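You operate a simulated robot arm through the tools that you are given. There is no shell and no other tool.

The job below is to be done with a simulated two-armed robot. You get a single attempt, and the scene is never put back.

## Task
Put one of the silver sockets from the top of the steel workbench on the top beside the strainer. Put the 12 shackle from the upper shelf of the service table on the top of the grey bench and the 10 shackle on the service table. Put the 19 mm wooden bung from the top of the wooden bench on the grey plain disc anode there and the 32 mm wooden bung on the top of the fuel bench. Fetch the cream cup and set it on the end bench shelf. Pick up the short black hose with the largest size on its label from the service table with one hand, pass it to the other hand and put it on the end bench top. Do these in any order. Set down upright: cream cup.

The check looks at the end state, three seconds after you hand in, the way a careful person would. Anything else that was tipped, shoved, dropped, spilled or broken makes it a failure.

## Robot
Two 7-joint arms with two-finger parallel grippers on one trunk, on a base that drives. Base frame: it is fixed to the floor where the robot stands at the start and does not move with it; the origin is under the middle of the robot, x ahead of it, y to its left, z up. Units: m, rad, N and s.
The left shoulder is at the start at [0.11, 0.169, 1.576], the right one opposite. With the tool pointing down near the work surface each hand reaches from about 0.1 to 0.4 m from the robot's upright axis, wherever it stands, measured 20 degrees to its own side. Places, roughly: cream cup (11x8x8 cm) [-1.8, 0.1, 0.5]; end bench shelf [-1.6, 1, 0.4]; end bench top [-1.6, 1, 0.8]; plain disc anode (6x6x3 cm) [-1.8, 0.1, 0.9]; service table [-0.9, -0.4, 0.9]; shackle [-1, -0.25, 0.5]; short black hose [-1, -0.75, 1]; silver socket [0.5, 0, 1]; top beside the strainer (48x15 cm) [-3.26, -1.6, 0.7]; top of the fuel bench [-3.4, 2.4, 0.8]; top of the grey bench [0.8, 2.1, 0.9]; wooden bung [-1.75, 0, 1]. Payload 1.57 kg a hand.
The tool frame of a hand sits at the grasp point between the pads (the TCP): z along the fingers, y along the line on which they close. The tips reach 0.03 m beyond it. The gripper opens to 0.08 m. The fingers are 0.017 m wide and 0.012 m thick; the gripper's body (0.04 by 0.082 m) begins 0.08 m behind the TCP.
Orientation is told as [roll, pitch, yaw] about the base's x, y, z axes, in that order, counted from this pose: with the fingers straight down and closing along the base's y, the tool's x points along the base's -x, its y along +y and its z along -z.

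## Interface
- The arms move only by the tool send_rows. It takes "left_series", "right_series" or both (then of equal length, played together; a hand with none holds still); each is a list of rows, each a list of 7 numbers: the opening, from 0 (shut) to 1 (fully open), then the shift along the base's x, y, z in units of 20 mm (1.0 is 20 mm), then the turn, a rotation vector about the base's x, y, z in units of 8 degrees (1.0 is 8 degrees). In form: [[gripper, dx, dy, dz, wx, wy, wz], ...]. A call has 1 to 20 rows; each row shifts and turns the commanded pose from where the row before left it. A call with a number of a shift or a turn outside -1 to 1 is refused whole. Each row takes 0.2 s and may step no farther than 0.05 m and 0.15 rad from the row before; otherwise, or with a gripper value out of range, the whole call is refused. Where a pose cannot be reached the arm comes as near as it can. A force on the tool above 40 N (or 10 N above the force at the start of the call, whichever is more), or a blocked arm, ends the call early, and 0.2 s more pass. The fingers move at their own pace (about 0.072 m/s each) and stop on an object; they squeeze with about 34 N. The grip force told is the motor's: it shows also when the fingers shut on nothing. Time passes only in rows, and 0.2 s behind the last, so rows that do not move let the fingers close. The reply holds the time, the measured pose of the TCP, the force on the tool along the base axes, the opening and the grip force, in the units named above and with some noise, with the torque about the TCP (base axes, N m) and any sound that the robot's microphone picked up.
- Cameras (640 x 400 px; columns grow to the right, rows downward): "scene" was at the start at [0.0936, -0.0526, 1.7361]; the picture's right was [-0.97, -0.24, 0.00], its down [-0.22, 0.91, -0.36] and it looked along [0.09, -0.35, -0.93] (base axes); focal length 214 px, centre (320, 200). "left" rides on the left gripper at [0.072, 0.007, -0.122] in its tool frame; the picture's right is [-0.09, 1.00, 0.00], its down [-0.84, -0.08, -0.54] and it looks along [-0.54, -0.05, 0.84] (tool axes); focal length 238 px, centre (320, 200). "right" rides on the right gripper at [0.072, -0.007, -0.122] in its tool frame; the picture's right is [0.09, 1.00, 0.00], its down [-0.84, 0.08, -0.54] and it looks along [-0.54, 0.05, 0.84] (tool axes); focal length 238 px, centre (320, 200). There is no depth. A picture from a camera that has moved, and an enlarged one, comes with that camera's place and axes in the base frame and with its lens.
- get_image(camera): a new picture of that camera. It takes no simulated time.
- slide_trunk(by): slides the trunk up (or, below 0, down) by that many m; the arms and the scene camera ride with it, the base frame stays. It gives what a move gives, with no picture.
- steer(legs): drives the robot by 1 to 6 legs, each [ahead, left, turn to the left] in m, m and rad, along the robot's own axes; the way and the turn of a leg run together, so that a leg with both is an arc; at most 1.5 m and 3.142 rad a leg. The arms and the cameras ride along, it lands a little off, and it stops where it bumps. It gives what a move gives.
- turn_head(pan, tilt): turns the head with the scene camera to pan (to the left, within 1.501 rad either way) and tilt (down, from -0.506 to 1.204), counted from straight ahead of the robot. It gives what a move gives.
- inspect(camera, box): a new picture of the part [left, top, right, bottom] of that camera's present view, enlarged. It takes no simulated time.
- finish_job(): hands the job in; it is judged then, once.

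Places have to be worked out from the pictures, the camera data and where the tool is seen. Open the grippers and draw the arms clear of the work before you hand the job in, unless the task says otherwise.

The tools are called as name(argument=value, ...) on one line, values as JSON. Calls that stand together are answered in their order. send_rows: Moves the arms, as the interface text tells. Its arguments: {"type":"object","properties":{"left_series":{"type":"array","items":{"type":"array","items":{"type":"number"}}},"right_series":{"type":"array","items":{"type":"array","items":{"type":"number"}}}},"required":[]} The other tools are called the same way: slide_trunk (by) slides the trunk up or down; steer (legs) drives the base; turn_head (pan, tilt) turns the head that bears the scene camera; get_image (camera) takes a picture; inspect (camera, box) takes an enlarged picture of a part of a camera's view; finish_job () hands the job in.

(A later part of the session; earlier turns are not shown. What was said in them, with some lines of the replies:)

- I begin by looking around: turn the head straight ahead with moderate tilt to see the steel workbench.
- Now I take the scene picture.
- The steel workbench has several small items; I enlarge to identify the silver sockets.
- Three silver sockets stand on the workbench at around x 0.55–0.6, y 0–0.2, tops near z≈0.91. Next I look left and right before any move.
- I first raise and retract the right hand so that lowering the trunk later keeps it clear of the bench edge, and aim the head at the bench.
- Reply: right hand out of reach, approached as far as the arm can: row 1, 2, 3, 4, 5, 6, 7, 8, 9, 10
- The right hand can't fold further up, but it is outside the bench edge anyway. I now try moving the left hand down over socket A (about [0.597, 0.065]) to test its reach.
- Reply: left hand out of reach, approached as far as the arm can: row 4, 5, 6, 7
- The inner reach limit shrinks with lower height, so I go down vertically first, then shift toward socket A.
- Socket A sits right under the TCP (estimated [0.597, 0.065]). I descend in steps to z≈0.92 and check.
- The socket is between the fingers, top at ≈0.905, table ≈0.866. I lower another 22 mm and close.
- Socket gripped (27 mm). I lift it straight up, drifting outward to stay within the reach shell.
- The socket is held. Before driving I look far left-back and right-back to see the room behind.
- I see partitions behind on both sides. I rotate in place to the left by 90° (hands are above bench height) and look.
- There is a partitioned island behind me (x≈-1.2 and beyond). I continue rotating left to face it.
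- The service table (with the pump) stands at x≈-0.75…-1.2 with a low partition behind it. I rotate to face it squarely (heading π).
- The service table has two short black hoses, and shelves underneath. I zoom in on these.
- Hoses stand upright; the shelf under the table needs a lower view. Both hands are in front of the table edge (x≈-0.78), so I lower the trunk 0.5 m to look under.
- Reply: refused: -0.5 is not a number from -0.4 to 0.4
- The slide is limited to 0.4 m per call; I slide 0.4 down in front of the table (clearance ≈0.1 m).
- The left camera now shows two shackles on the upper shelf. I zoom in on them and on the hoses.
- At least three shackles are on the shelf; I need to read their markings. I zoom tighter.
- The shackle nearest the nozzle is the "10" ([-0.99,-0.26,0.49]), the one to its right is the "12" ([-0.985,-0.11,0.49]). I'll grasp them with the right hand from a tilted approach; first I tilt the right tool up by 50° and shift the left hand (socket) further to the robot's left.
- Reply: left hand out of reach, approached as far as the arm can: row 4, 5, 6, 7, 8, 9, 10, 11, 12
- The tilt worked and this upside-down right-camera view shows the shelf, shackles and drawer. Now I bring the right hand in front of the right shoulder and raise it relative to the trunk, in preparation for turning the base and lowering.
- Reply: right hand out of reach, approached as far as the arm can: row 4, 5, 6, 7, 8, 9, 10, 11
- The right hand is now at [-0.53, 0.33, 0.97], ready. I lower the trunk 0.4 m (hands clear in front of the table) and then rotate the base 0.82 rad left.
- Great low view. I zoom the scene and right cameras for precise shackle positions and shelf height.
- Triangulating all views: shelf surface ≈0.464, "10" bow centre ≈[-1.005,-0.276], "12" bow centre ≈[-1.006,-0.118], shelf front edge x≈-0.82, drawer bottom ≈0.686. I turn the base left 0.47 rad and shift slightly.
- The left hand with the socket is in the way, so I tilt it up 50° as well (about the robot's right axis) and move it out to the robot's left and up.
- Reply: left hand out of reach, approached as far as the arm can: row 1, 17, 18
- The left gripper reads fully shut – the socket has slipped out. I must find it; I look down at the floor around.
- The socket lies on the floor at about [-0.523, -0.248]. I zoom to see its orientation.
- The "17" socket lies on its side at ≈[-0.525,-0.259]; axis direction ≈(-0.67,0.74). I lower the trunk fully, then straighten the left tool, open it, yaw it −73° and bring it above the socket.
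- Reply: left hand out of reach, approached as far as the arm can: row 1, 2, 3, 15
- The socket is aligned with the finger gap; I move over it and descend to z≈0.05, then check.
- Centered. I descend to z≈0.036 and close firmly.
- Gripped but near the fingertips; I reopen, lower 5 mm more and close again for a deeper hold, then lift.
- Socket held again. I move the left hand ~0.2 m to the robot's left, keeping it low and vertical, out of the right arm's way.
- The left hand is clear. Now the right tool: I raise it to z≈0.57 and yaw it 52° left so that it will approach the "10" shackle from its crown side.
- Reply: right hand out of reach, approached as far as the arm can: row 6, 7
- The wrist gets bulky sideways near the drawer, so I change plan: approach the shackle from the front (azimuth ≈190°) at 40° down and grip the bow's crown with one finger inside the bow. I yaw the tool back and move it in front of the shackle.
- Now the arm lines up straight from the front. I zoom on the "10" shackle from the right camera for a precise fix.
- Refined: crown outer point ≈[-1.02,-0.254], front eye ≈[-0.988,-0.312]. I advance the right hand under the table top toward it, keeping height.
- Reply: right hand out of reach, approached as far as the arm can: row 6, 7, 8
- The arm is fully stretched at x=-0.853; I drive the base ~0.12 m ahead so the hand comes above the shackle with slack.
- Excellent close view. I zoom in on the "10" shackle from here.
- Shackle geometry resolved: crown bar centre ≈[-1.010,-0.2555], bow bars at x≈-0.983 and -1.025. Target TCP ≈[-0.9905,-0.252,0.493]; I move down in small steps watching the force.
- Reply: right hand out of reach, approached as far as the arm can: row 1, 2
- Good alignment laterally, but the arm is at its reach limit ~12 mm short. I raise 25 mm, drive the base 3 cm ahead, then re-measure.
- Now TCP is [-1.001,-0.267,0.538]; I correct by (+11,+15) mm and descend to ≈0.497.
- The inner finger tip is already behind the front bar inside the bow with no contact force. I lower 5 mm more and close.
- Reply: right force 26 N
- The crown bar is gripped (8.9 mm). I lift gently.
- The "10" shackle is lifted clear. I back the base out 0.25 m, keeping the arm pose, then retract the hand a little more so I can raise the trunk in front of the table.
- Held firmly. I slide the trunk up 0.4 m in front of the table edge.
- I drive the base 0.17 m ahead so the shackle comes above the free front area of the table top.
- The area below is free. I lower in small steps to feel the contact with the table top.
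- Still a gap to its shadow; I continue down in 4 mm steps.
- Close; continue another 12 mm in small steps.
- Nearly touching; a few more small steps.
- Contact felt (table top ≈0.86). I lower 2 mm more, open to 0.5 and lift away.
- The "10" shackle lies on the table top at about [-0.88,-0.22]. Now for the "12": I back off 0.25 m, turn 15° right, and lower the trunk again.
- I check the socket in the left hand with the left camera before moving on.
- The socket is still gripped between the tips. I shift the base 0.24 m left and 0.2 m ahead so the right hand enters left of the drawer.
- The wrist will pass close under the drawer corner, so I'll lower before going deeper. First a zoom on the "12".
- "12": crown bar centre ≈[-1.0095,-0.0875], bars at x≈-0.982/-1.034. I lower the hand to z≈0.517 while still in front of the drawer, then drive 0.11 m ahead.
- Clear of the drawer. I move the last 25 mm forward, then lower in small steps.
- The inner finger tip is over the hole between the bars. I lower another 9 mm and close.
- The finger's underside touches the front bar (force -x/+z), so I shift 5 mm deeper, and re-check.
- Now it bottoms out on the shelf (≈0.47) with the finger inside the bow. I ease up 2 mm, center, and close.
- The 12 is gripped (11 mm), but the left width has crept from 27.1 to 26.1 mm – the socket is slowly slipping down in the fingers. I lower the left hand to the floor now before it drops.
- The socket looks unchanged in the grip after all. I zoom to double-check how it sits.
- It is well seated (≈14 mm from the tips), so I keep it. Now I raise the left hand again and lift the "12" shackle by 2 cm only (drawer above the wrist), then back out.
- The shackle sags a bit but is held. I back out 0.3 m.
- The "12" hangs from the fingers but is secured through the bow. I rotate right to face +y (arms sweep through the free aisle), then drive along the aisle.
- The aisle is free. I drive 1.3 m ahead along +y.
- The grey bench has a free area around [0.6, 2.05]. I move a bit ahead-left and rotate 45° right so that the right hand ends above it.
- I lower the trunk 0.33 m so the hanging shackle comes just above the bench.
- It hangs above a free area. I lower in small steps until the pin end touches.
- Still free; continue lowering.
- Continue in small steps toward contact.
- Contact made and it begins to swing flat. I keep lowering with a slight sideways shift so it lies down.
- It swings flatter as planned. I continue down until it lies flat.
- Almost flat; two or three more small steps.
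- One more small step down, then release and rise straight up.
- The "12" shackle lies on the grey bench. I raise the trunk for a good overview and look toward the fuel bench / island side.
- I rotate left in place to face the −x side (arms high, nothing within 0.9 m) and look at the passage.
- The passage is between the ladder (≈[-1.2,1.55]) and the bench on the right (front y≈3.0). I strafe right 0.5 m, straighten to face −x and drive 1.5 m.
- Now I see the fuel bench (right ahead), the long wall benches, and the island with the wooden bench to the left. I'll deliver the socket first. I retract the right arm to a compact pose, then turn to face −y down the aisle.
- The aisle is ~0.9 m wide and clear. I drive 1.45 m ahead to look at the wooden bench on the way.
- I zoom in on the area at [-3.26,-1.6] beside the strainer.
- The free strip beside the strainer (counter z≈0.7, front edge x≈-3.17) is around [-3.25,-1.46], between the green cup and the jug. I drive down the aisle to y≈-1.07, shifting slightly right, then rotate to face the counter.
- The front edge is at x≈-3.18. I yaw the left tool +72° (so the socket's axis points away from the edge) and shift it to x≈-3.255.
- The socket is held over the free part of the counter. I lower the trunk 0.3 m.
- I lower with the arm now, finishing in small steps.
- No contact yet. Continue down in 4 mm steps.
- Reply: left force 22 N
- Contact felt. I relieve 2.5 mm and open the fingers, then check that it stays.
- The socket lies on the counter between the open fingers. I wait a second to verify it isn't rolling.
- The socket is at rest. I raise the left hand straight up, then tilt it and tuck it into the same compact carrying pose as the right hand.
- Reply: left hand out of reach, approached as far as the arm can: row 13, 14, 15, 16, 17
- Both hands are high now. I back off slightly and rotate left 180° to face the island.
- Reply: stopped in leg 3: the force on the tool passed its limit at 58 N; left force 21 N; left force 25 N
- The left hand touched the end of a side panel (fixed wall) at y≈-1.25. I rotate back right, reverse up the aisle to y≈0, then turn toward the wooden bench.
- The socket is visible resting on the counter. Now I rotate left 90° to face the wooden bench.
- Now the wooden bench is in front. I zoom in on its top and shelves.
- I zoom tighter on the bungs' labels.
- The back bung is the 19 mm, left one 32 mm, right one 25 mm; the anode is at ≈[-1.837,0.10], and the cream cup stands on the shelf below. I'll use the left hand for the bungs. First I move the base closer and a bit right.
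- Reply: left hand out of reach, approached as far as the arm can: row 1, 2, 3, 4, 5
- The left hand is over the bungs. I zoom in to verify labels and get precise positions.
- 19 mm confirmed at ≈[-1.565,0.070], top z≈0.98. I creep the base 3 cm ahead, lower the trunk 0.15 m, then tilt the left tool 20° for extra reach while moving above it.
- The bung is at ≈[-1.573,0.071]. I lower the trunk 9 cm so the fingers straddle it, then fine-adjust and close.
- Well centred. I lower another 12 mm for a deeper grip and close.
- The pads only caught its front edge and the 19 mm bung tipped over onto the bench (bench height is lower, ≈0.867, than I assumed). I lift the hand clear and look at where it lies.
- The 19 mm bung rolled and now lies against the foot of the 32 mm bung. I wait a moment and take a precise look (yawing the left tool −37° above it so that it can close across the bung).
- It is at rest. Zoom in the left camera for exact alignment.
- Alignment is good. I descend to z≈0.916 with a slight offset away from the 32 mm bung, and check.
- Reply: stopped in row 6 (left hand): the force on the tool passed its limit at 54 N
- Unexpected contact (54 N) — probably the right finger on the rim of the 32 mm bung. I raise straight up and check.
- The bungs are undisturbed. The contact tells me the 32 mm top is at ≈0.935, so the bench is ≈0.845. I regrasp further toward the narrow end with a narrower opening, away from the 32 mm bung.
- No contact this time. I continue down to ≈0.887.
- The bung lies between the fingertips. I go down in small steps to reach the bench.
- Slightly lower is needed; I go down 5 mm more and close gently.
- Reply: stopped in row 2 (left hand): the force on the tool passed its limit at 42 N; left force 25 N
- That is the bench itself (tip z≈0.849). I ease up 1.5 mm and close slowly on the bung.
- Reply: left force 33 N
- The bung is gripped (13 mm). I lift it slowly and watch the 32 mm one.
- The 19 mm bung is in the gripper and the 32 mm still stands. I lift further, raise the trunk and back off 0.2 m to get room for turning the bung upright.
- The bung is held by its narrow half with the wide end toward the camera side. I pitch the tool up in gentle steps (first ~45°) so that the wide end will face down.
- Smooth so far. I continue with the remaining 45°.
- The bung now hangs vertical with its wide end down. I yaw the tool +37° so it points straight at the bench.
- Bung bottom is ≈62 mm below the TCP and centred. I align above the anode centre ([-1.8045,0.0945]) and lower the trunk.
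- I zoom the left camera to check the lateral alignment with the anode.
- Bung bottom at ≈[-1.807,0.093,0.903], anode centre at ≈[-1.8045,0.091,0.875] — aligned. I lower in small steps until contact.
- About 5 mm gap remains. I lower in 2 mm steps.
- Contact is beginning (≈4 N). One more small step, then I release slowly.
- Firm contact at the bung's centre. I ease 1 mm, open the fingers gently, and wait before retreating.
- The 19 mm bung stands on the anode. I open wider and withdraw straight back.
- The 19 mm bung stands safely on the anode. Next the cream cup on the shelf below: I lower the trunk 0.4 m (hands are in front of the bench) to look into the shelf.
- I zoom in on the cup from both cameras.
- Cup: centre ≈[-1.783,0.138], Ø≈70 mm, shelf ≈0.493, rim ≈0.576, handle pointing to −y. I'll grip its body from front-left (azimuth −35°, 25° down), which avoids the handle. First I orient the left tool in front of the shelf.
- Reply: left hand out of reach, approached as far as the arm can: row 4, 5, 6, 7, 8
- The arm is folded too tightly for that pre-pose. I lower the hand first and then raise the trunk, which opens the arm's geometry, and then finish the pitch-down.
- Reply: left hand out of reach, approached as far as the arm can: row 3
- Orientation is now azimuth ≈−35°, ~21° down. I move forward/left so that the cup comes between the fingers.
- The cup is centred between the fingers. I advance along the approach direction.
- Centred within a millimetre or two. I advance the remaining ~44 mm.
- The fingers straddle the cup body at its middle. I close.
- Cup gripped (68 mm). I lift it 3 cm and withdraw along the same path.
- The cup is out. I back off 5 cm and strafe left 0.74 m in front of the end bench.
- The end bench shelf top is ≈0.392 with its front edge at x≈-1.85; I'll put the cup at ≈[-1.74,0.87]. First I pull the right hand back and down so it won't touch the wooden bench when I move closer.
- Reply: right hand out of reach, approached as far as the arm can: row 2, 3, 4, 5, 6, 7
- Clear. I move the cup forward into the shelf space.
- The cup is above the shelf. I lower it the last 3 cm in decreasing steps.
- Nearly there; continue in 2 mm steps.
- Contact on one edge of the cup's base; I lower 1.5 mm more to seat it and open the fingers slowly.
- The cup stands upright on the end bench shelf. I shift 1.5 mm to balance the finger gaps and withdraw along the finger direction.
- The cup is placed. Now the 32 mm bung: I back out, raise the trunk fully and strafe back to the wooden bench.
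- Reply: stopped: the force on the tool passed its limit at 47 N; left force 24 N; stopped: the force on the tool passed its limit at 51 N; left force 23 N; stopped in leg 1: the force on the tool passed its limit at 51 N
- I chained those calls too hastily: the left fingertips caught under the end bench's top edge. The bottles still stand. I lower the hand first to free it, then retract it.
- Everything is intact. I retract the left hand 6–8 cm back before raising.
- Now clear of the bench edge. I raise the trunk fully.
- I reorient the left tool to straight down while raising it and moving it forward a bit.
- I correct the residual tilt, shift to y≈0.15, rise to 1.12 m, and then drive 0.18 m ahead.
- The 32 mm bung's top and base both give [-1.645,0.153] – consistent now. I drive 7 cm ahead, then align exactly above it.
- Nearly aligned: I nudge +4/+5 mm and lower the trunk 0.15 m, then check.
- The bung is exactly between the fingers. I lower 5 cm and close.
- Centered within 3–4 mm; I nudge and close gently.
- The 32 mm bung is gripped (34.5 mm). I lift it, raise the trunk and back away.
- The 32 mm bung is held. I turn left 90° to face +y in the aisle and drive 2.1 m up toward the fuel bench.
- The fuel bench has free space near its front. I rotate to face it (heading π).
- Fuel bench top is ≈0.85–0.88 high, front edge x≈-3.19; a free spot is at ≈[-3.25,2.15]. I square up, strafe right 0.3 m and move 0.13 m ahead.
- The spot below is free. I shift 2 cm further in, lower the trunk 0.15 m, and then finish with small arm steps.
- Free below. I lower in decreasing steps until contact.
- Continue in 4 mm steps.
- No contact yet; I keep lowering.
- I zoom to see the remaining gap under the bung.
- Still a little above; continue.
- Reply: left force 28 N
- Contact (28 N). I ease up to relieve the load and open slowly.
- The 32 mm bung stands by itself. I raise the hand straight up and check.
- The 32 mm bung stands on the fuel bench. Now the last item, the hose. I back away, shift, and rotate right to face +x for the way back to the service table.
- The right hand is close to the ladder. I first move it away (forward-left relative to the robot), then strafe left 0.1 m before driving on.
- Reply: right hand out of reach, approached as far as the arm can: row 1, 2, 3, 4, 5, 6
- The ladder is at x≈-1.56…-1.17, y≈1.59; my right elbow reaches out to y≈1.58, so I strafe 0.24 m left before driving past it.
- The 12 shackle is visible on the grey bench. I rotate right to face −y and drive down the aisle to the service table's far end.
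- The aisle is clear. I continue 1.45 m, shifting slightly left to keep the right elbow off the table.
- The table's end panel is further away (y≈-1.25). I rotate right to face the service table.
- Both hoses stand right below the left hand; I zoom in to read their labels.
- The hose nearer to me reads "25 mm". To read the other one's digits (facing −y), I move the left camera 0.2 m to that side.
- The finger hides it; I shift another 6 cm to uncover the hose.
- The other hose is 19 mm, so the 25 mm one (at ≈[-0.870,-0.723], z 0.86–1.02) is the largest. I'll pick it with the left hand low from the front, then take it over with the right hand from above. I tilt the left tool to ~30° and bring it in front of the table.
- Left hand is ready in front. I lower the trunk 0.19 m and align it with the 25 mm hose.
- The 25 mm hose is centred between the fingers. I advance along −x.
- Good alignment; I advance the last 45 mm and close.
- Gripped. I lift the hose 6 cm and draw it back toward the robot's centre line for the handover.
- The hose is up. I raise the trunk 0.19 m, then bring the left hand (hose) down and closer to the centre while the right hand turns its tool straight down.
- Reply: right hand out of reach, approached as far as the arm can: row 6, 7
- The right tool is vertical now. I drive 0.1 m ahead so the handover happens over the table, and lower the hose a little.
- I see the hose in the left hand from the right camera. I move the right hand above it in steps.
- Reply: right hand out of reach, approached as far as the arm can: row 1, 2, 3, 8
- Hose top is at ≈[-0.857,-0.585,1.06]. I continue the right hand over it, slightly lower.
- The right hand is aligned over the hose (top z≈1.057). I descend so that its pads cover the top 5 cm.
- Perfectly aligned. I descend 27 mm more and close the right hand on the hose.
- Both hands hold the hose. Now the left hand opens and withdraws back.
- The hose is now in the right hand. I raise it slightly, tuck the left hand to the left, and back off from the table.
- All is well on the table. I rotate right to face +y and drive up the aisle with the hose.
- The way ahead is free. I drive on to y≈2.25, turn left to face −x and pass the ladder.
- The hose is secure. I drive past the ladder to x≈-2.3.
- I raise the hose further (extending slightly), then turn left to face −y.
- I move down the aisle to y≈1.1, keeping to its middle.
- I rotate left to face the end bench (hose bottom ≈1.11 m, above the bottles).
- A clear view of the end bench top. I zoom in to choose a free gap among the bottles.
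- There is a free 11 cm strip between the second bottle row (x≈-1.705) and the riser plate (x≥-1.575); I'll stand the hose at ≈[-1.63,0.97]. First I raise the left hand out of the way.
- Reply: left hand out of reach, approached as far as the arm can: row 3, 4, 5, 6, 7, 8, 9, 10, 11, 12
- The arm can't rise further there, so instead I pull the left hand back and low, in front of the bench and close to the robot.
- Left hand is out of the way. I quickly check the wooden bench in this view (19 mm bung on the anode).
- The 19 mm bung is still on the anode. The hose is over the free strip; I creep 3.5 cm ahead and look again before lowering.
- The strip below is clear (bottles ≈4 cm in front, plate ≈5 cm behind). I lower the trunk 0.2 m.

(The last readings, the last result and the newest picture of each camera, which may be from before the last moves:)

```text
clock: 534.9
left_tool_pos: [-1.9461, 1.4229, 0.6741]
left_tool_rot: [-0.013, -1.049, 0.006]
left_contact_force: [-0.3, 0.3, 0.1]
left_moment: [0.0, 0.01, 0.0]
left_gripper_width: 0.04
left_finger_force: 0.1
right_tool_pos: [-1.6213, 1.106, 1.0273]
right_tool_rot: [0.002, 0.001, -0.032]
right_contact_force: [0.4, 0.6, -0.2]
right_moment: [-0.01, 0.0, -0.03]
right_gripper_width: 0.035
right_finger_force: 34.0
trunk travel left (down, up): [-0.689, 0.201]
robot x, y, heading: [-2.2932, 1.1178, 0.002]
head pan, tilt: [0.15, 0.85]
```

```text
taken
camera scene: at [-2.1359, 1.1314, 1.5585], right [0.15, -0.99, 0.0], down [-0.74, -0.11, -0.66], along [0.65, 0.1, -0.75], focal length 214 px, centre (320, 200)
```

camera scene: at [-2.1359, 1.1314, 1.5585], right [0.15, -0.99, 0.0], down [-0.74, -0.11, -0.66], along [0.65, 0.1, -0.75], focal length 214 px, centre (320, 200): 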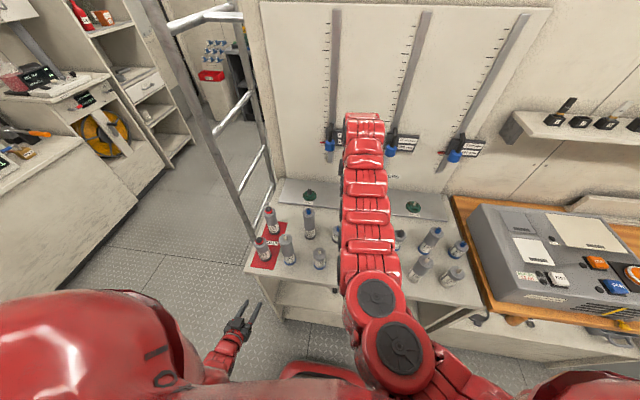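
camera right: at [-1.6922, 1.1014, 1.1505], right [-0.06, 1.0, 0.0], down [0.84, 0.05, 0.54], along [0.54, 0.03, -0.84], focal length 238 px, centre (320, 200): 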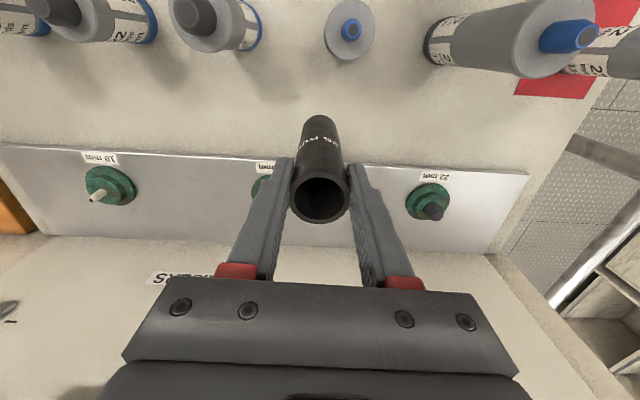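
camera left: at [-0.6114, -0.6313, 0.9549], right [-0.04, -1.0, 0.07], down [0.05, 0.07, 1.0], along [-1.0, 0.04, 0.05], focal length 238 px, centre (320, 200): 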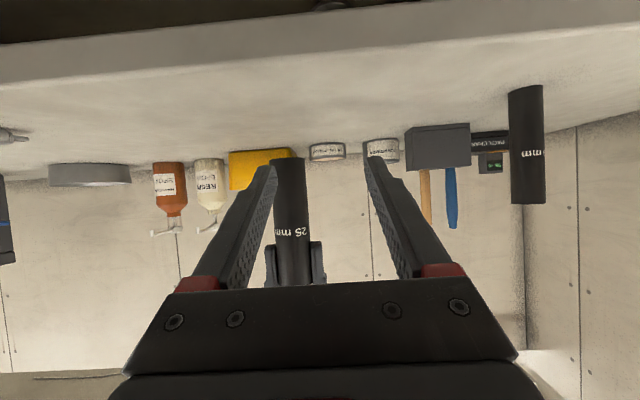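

Good clearance all round. I lower with the arm, first 4 cm, then in small steps.

send_rows(right_series=[[0, 0, 0, -0.8, 0, 0, 0], [0, 0, 0, -0.8, 0, 0, 0], [0, 0, 0, -0.4, 0, 0, 0]])

get_image(camera="right")

```text
clock: 535.7
left_tool_pos: [-1.9459, 1.4241, 0.6734]
left_tool_rot: [-0.014, -1.049, 0.004]
left_contact_force: [0.5, 0.1, -0.7]
left_moment: [0.0, 0.01, -0.03]
left_gripper_width: 0.0399
left_finger_force: 0.1
right_tool_pos: [-1.6196, 1.1063, 0.9866]
right_tool_rot: [0.004, 0.001, -0.032]
right_contact_force: [0.2, 0.0, -1.2]
right_moment: [0.03, -0.01, -0.03]
right_gripper_width: 0.0352
right_finger_force: 33.5
trunk travel left (down, up): [-0.689, 0.201]
robot x, y, heading: [-2.2943, 1.1164, -0.005]
head pan, tilt: [0.15, 0.85]
```

```text
taken
camera right: at [-1.6917, 1.1007, 1.1098], right [-0.06, 1.0, 0.0], down [0.84, 0.05, 0.54], along [0.54, 0.04, -0.84], focal length 238 px, centre (320, 200)
```

right: 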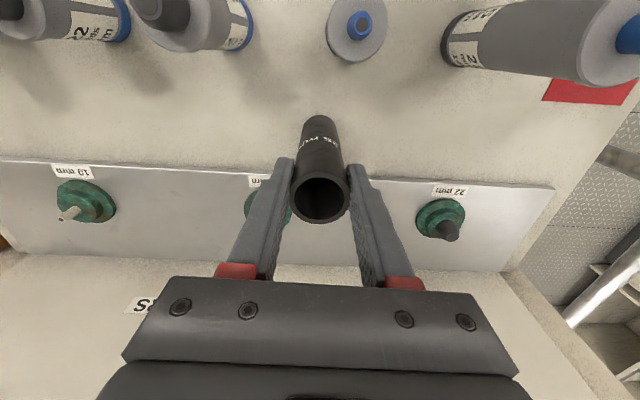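

Continue in 4 mm steps until contact.

send_rows(right_series=[[0, 0, 0, -0.3, 0, 0, 0], [0, 0, 0, -0.2, 0, 0, 0], [0, 0, 0, -0.2, 0, 0, 0], [0, 0, 0, -0.2, 0, 0, 0]])

inspect(camera="right", box=[240, 60, 400, 220])

```text
clock: 536.7
left_tool_pos: [-1.9469, 1.423, 0.6756]
left_tool_rot: [-0.014, -1.05, 0.004]
left_contact_force: [0.3, 0.3, -0.1]
left_moment: [0.0, 0.0, -0.01]
left_gripper_width: 0.04
left_finger_force: 0.1
right_tool_pos: [-1.6214, 1.1051, 0.9734]
right_tool_rot: [0.003, -0.004, -0.033]
right_contact_force: [1.4, -3.1, 27.6]
right_moment: [-0.49, -0.18, -0.11]
right_gripper_width: 0.0357
right_finger_force: 34.6
trunk travel left (down, up): [-0.689, 0.201]
robot x, y, heading: [-2.2927, 1.1205, 0.0]
head pan, tilt: [0.15, 0.85]
```

```text
2.50 times, centred on (320, 140) of right
camera zoom: at [-1.6936, 1.1002, 1.095], right [-0.06, 1.0, 0.0], down [0.84, 0.05, 0.55], along [0.54, 0.04, -0.84], focal length 596 px, centre (320, 350)
```

zoom: 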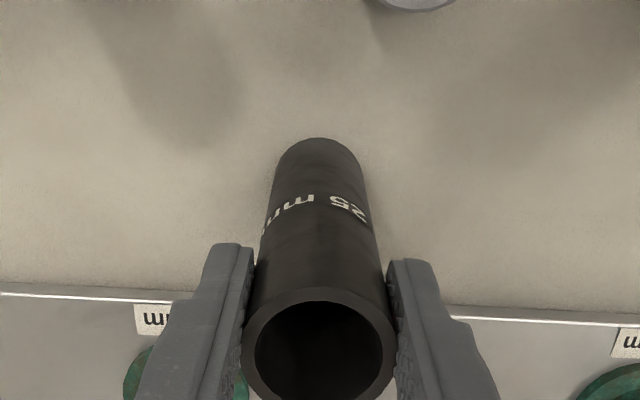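

Contact, evenly seated (28 N). I relieve the load, open slowly and check that the hose stands.

send_rows(right_series=[[0, 0, 0, 0.2, 0, 0, 0], [0, 0, 0, 0, 0, 0, 0], [0.5, 0, 0, 0, 0, 0, 0], [0.6, 0, 0, 0, 0, 0, 0], [0.7, 0, 0, 0, 0, 0, 0], [0.8, 0, 0, 0, 0, 0, 0], [0.8, 0, 0, 0, 0, 0, 0]])

get_image(camera="right")

```text
clock: 538.3
left_tool_pos: [-1.9464, 1.4232, 0.6738]
left_tool_rot: [-0.014, -1.049, 0.004]
left_contact_force: [-1.5, -0.4, 1.0]
left_moment: [0.0, -0.01, -0.01]
left_gripper_width: 0.0398
left_finger_force: 0.0
right_tool_pos: [-1.6203, 1.1063, 0.9744]
right_tool_rot: [0.003, 0.0, -0.032]
right_contact_force: [-0.5, -0.1, -0.9]
right_moment: [-0.04, 0.04, 0.03]
right_gripper_width: 0.0639
right_finger_force: 0.1
trunk travel left (down, up): [-0.689, 0.201]
robot x, y, heading: [-2.2913, 1.1191, 0.001]
head pan, tilt: [0.15, 0.85]
```

```text
taken
camera right: at [-1.6922, 1.1014, 1.0967], right [-0.06, 1.0, 0.0], down [0.84, 0.05, 0.54], along [0.54, 0.03, -0.84], focal length 238 px, centre (320, 200)
```

right: 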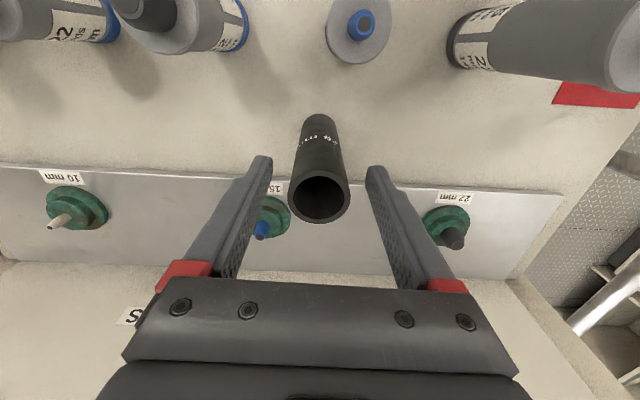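

The hose stands on the end bench top. I raise the right hand straight up and lift the trunk.

send_rows(right_series=[[0.8, 0, 0, 0.5, 0, 0, 0], [0.8, 0, 0, 1, 0, 0, 0], [0.8, 0, 0, 1, 0, 0, 0], [0.8, 0, 0, 1, 0, 0, 0], [0.8, 0, 0, 1, 0, 0, 0]])

slide_trunk(by=0.2)

get_image(camera="right")

get_image(camera="scene")

```text
clock: 539.5
left_tool_pos: [-1.9458, 1.4241, 0.6735]
left_tool_rot: [-0.013, -1.05, 0.007]
left_contact_force: [0.7, -0.1, 0.1]
left_moment: [-0.02, 0.02, 0.0]
left_gripper_width: 0.04
left_finger_force: 0.1
right_tool_pos: [-1.6196, 1.1089, 1.0657]
right_tool_rot: [0.004, 0.001, -0.031]
right_contact_force: [-0.1, -0.2, -1.1]
right_moment: [0.0, -0.01, 0.03]
right_gripper_width: 0.0642
right_finger_force: 0.1
trunk travel left (down, up): [-0.689, 0.201]
robot x, y, heading: [-2.2962, 1.1191, -0.004]
head pan, tilt: [0.15, 0.85]
```

```text
clock: 541.7
left_tool_pos: [-1.9453, 1.425, 0.8739]
left_tool_rot: [-0.014, -1.049, 0.005]
left_contact_force: [0.5, 0.4, 0.2]
left_moment: [-0.06, -0.02, -0.01]
left_gripper_width: 0.0401
left_finger_force: 0.0
right_tool_pos: [-1.6211, 1.1066, 1.2665]
right_tool_rot: [0.002, 0.001, -0.03]
right_contact_force: [-0.4, -0.2, -1.0]
right_moment: [-0.03, -0.03, 0.04]
right_gripper_width: 0.0643
right_finger_force: 0.2
trunk travel left (down, up): [-0.889, 0.001]
robot x, y, heading: [-2.2946, 1.1195, 0.0]
head pan, tilt: [0.15, 0.85]
```

```text
taken
camera right: at [-1.6918, 1.1023, 1.3881], right [-0.06, 1.0, 0.0], down [0.84, 0.05, 0.54], along [0.54, 0.03, -0.84], focal length 238 px, centre (320, 200)
```

right: 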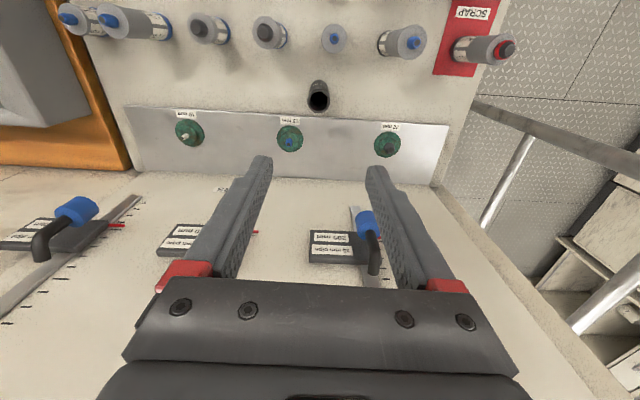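

```text
taken
camera scene: at [-2.1357, 1.1315, 1.7584], right [0.15, -0.99, 0.0], down [-0.74, -0.11, -0.66], along [0.65, 0.1, -0.75], focal length 214 px, centre (320, 200)
```

scene: 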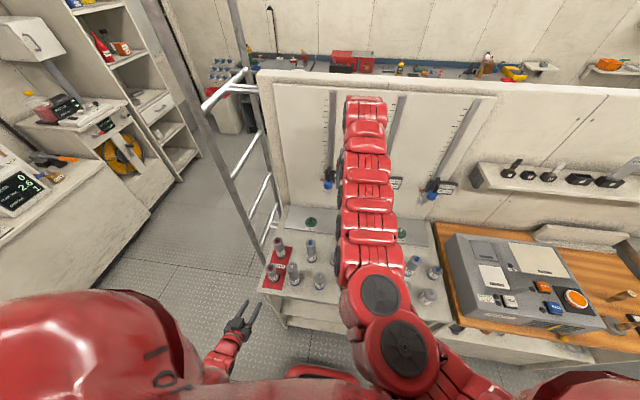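

The hose stands upright. I back away from the bench and inspect the end bench, cup and wooden bench.

steer(legs=[[-0.23, 0, 0]])

turn_head(pan=0.0, tilt=0.75)

get_image(camera="scene")

get_image(camera="right")

get_image(camera="left")

```text
clock: 543.5
left_tool_pos: [-2.1775, 1.4237, 0.8746]
left_tool_rot: [-0.015, -1.048, 0.005]
left_contact_force: [-0.5, 0.6, -0.4]
left_moment: [-0.01, 0.01, -0.02]
left_gripper_width: 0.0399
left_finger_force: 0.0
right_tool_pos: [-1.8495, 1.1077, 1.2653]
right_tool_rot: [0.001, 0.002, -0.033]
right_contact_force: [-0.9, 0.5, 0.5]
right_moment: [0.01, 0.03, 0.02]
right_gripper_width: 0.0641
right_finger_force: 0.0
trunk travel left (down, up): [-0.889, 0.001]
robot x, y, heading: [-2.5187, 1.1172, -0.002]
head pan, tilt: [0.15, 0.85]
```

```text
clock: 544.1
left_tool_pos: [-2.1791, 1.4234, 0.8741]
left_tool_rot: [-0.014, -1.05, 0.006]
left_contact_force: [-0.3, 0.4, 0.5]
left_moment: [0.0, 0.02, -0.01]
left_gripper_width: 0.0399
left_finger_force: 0.1
right_tool_pos: [-1.8531, 1.1081, 1.2657]
right_tool_rot: [0.001, 0.0, -0.031]
right_contact_force: [-0.7, -0.3, -0.5]
right_moment: [0.06, -0.02, 0.01]
right_gripper_width: 0.0639
right_finger_force: 0.0
trunk travel left (down, up): [-0.889, 0.001]
robot x, y, heading: [-2.5222, 1.1196, -0.007]
head pan, tilt: [0.0, 0.75]
```

```text
taken
camera scene: at [-2.3631, 1.1203, 1.7666], right [0.0, -1.0, 0.0], down [-0.68, 0.0, -0.73], along [0.73, 0.0, -0.68], focal length 214 px, centre (320, 200)
```

scene: 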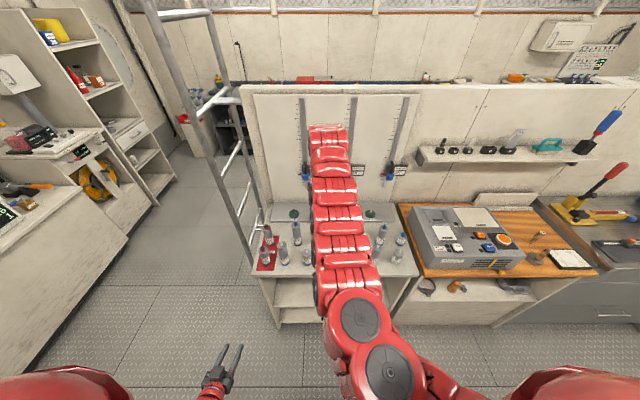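

```text
taken
camera right: at [-1.9244, 1.1029, 1.3887], right [-0.06, 1.0, 0.0], down [0.84, 0.05, 0.54], along [0.54, 0.04, -0.84], focal length 238 px, centre (320, 200)
```

right: 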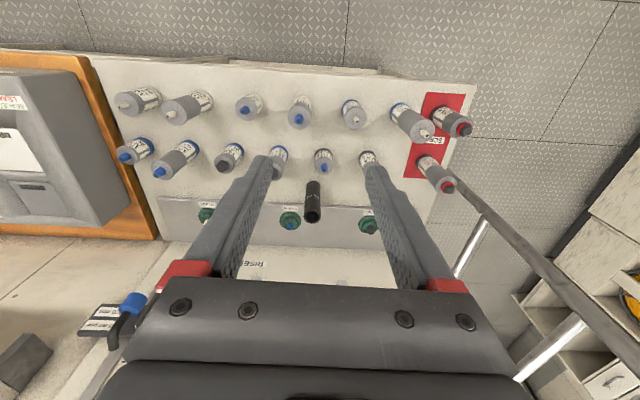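

```text
taken
camera left: at [-2.32, 1.432, 0.8731], right [0.05, 1.0, 0.07], down [-0.05, -0.07, 1.0], along [1.0, -0.06, 0.05], focal length 238 px, centre (320, 200)
```

left: 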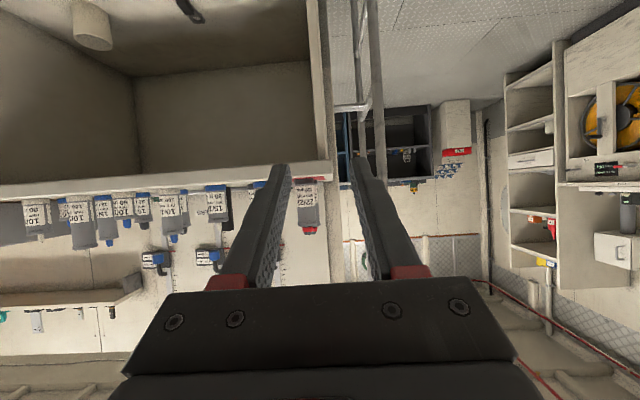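

All bottles stand, the hose and the cup are upright. I check the socket on the far counter and the wooden bench by turning the head.

turn_head(pan=-1.5, tilt=0.35)

get_image(camera="scene")

turn_head(pan=-0.8, tilt=0.7)

get_image(camera="scene")

```text
clock: 545.8
left_tool_pos: [-2.1779, 1.4243, 0.8745]
left_tool_rot: [-0.015, -1.049, 0.007]
left_contact_force: [0.6, -0.5, -0.1]
left_moment: [-0.01, 0.0, 0.02]
left_gripper_width: 0.0399
left_finger_force: 0.0
right_tool_pos: [-1.8528, 1.108, 1.2663]
right_tool_rot: [0.0, 0.002, -0.032]
right_contact_force: [0.0, -0.1, 0.5]
right_moment: [-0.02, 0.02, 0.06]
right_gripper_width: 0.064
right_finger_force: 0.0
trunk travel left (down, up): [-0.889, 0.001]
robot x, y, heading: [-2.5234, 1.119, -0.0]
head pan, tilt: [-1.499, 0.351]
```

```text
taken
camera scene: at [-2.4383, 1.0275, 1.8021], right [-1.0, -0.07, 0.0], down [-0.02, 0.34, -0.94], along [0.07, -0.94, -0.34], focal length 214 px, centre (320, 200)
```

scene: 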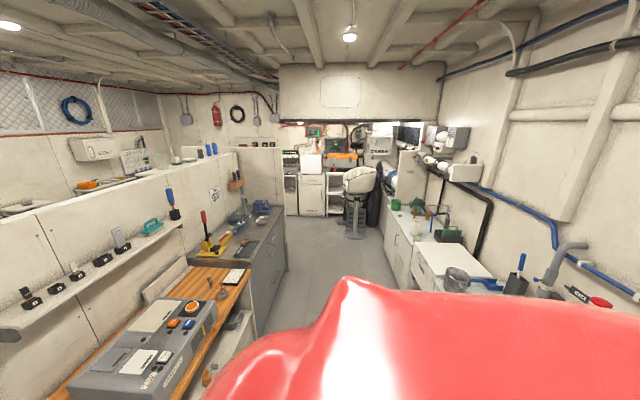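

```text
clock: 546.8
left_tool_pos: [-2.179, 1.4241, 0.8737]
left_tool_rot: [-0.014, -1.049, 0.006]
left_contact_force: [0.2, -0.4, -0.4]
left_moment: [0.04, 0.0, 0.0]
left_gripper_width: 0.0397
left_finger_force: 0.1
right_tool_pos: [-1.8527, 1.1078, 1.2654]
right_tool_rot: [0.001, 0.001, -0.032]
right_contact_force: [0.3, 0.4, 0.2]
right_moment: [0.02, 0.03, -0.02]
right_gripper_width: 0.0639
right_finger_force: 0.0
trunk travel left (down, up): [-0.889, 0.001]
robot x, y, heading: [-2.5241, 1.1176, -0.002]
head pan, tilt: [-0.799, 0.7]
```

```text
taken
camera scene: at [-2.3857, 1.0593, 1.7708], right [-0.72, -0.7, 0.0], down [-0.45, 0.46, -0.77], along [0.53, -0.55, -0.64], focal length 214 px, centre (320, 200)
```

scene: 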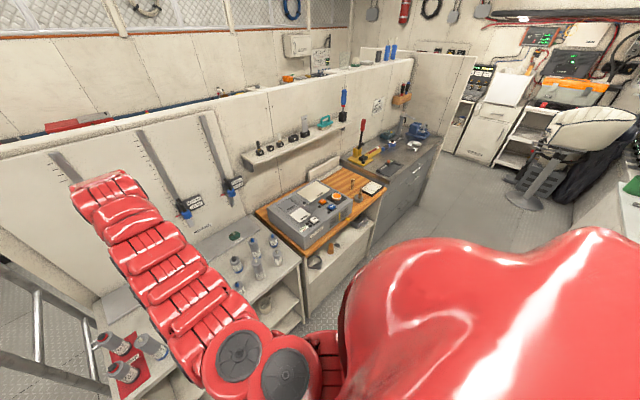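

I zoom on the counter with the socket and on the anode from the sideways view.

turn_head(pan=-1.5, tilt=0.35)

inspect(camera="scene", box=[380, 180, 480, 270])

inspect(camera="scene", box=[170, 250, 270, 330])

```text
clock: 547.9
left_tool_pos: [-2.1784, 1.4244, 0.8748]
left_tool_rot: [-0.013, -1.051, 0.006]
left_contact_force: [0.4, -0.1, 0.5]
left_moment: [-0.02, -0.01, 0.03]
left_gripper_width: 0.0398
left_finger_force: 0.0
right_tool_pos: [-1.8515, 1.1086, 1.2654]
right_tool_rot: [0.002, 0.002, -0.031]
right_contact_force: [-0.8, 1.3, -0.1]
right_moment: [0.0, 0.02, -0.02]
right_gripper_width: 0.064
right_finger_force: 0.1
trunk travel left (down, up): [-0.889, 0.001]
robot x, y, heading: [-2.5259, 1.1191, -0.001]
head pan, tilt: [-1.499, 0.351]
```

```text
4.44 times, centred on (430, 225) of scene
camera zoom: at [-2.4382, 1.0275, 1.8021], right [-1.0, -0.07, 0.0], down [-0.02, 0.34, -0.94], along [0.07, -0.94, -0.34], focal length 953 px, centre (-169, 89)
```

zoom: 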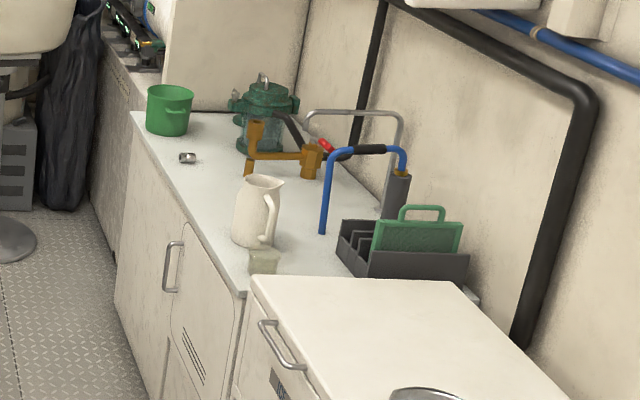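

```text
5.00 times, centred on (220, 290) of scene
camera zoom: at [-2.4382, 1.0275, 1.8021], right [-1.0, -0.07, 0.0], down [-0.02, 0.34, -0.94], along [0.07, -0.94, -0.34], focal length 1072 px, centre (820, -250)
```

zoom: 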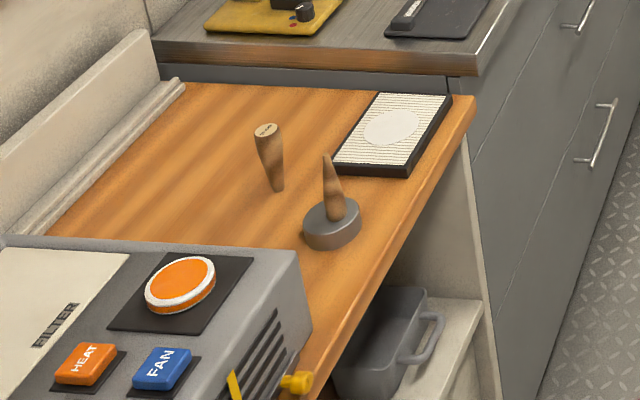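

The socket rests on the counter, the 19 mm bung is on the anode. I open both grippers fully and turn the robot away so that both arms are clear of the benches, then take a last look at the fuel bench.

send_rows(left_series=[[1, 0, 0, 0, 0, 0, 0], [1, 0, 0, 0, 0, 0, 0]], right_series=[[1, 0, 0, 0.3, 0, 0, 0], [1, 0, 0, 0, 0, 0, 0]])

steer(legs=[[0, 0, 1.5]])

turn_head(pan=0.7, tilt=0.5)

get_image(camera="scene")

turn_head(pan=-1.3, tilt=0.7)

get_image(camera="scene")

```text
clock: 548.5
left_tool_pos: [-2.1778, 1.4238, 0.8739]
left_tool_rot: [-0.014, -1.049, 0.006]
left_contact_force: [-0.7, -0.5, 0.6]
left_moment: [0.0, 0.0, -0.02]
left_gripper_width: 0.0801
left_finger_force: 0.0
right_tool_pos: [-1.852, 1.1094, 1.2711]
right_tool_rot: [0.001, 0.002, -0.033]
right_contact_force: [0.6, -0.1, 0.0]
right_moment: [0.04, 0.0, -0.02]
right_gripper_width: 0.0801
right_finger_force: 0.2
trunk travel left (down, up): [-0.889, 0.001]
robot x, y, heading: [-2.5255, 1.1178, -0.002]
head pan, tilt: [-1.499, 0.351]
```

```text
clock: 552.6
left_tool_pos: [-2.8141, 1.4808, 0.8748]
left_tool_rot: [-0.013, -1.05, 1.526]
left_contact_force: [-1.0, 0.7, -0.9]
left_moment: [0.0, -0.02, -0.01]
left_gripper_width: 0.0802
left_finger_force: 0.0
right_tool_pos: [-2.4804, 1.7909, 1.2723]
right_tool_rot: [0.0, 0.002, 1.488]
right_contact_force: [-0.7, -0.5, -0.5]
right_moment: [0.03, 0.01, 0.02]
right_gripper_width: 0.08
right_finger_force: 0.0
trunk travel left (down, up): [-0.889, 0.001]
robot x, y, heading: [-2.5233, 1.1185, 1.517]
head pan, tilt: [-1.499, 0.351]
```

```text
clock: 554.7
left_tool_pos: [-2.8128, 1.4803, 0.8741]
left_tool_rot: [-0.016, -1.05, 1.526]
left_contact_force: [0.3, 0.1, 0.0]
left_moment: [-0.01, 0.0, 0.03]
left_gripper_width: 0.0801
left_finger_force: 0.1
right_tool_pos: [-2.4812, 1.7908, 1.2721]
right_tool_rot: [0.002, 0.002, 1.489]
right_contact_force: [-0.5, 0.0, -0.5]
right_moment: [0.0, -0.02, 0.0]
right_gripper_width: 0.0799
right_finger_force: 0.1
trunk travel left (down, up): [-0.889, 0.001]
robot x, y, heading: [-2.5272, 1.1164, 1.518]
head pan, tilt: [0.7, 0.499]
```

```text
taken
camera scene: at [-2.5758, 1.2731, 1.7884], right [0.8, 0.6, 0.0], down [0.29, -0.38, -0.88], along [-0.53, 0.7, -0.48], focal length 214 px, centre (320, 200)
```

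scene: 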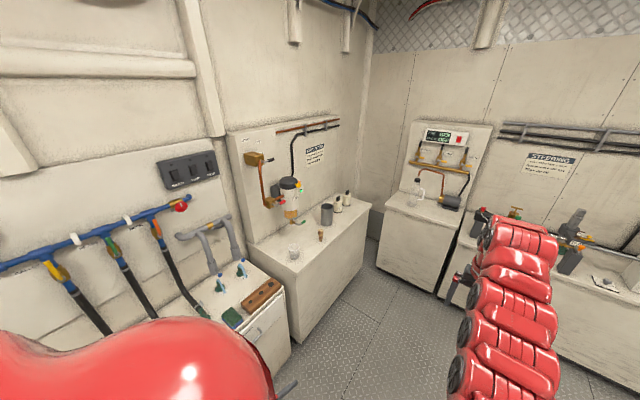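

```text
clock: 556.6
left_tool_pos: [-2.8126, 1.4811, 0.8731]
left_tool_rot: [-0.014, -1.049, 1.526]
left_contact_force: [0.0, 0.5, -0.5]
left_moment: [-0.01, 0.01, -0.03]
left_gripper_width: 0.0801
left_finger_force: 0.1
right_tool_pos: [-2.4823, 1.7913, 1.2713]
right_tool_rot: [0.001, 0.002, 1.49]
right_contact_force: [-1.0, 0.0, 0.7]
right_moment: [-0.05, 0.01, -0.01]
right_gripper_width: 0.0802
right_finger_force: 0.1
trunk travel left (down, up): [-0.889, 0.001]
robot x, y, heading: [-2.5231, 1.1163, 1.521]
head pan, tilt: [-1.3, 0.7]
```

```text
taken
camera scene: at [-2.438, 1.219, 1.7707], right [0.22, -0.98, 0.0], down [-0.63, -0.14, -0.77], along [0.75, 0.17, -0.64], focal length 214 px, centre (320, 200)
```

scene: 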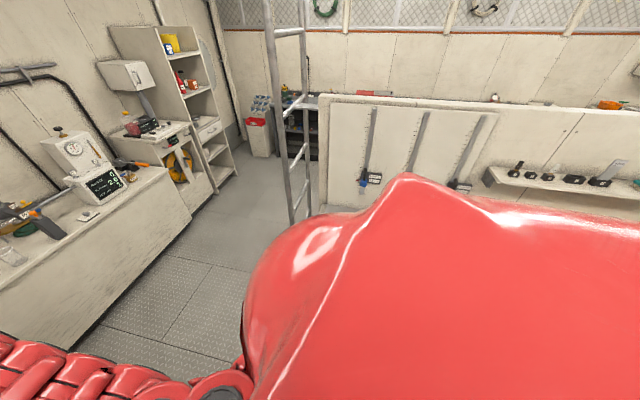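

The 32 mm bung stands on the fuel bench, both grippers are open and both arms are clear of the work. Everything is placed: socket beside the strainer, 12 shackle on the grey bench, 10 shackle on the service table, 19 mm bung on the anode, 32 mm bung on the fuel bench, cream cup upright on the end bench shelf, and the 25 mm hose on the end bench top. I hand the job in.

finish_job()

```text
The job is handed in.
```

I placed all seven items and handed the job in. My last camera checks showed each one at rest, except the two shackles. I last looked at those earlier in the run.

| Item | Final place |
|---|---|
| Silver socket (17) | Lying on its side on the counter top beside the strainer |
| 12 shackle | Top of the grey bench |
| 10 shackle | Top of the service table |
| 19 mm bung | Standing on the grey plain disc anode, wide end down |
| 32 mm bung | Standing on top of the fuel bench |
| Cream cup | Upright on the end bench shelf |
| Short black hose (25 mm, the larger of the two) | Standing on the end bench top, after passing from the left hand to the right |

Some things went wrong along the way:
- **Socket dropped:** it slipped out of the left hand onto the floor early on. I picked it up from there, which is why it is lying down rather than standing as it did on the steel workbench.
- **19 mm bung tipped:** my first attempt to grip it knocked it over and it rolled against the 32 mm bung. I lifted it off the bench and stood it on the anode the other way up.
- **Hand contacts:** the left hand pressed on the 32 mm bung, hit the end of a side panel, and caught under the front edge of the end bench top. The checks afterwards showed nothing else moved or tipped.

Both grippers were open and both arms were clear of the work at hand-in.
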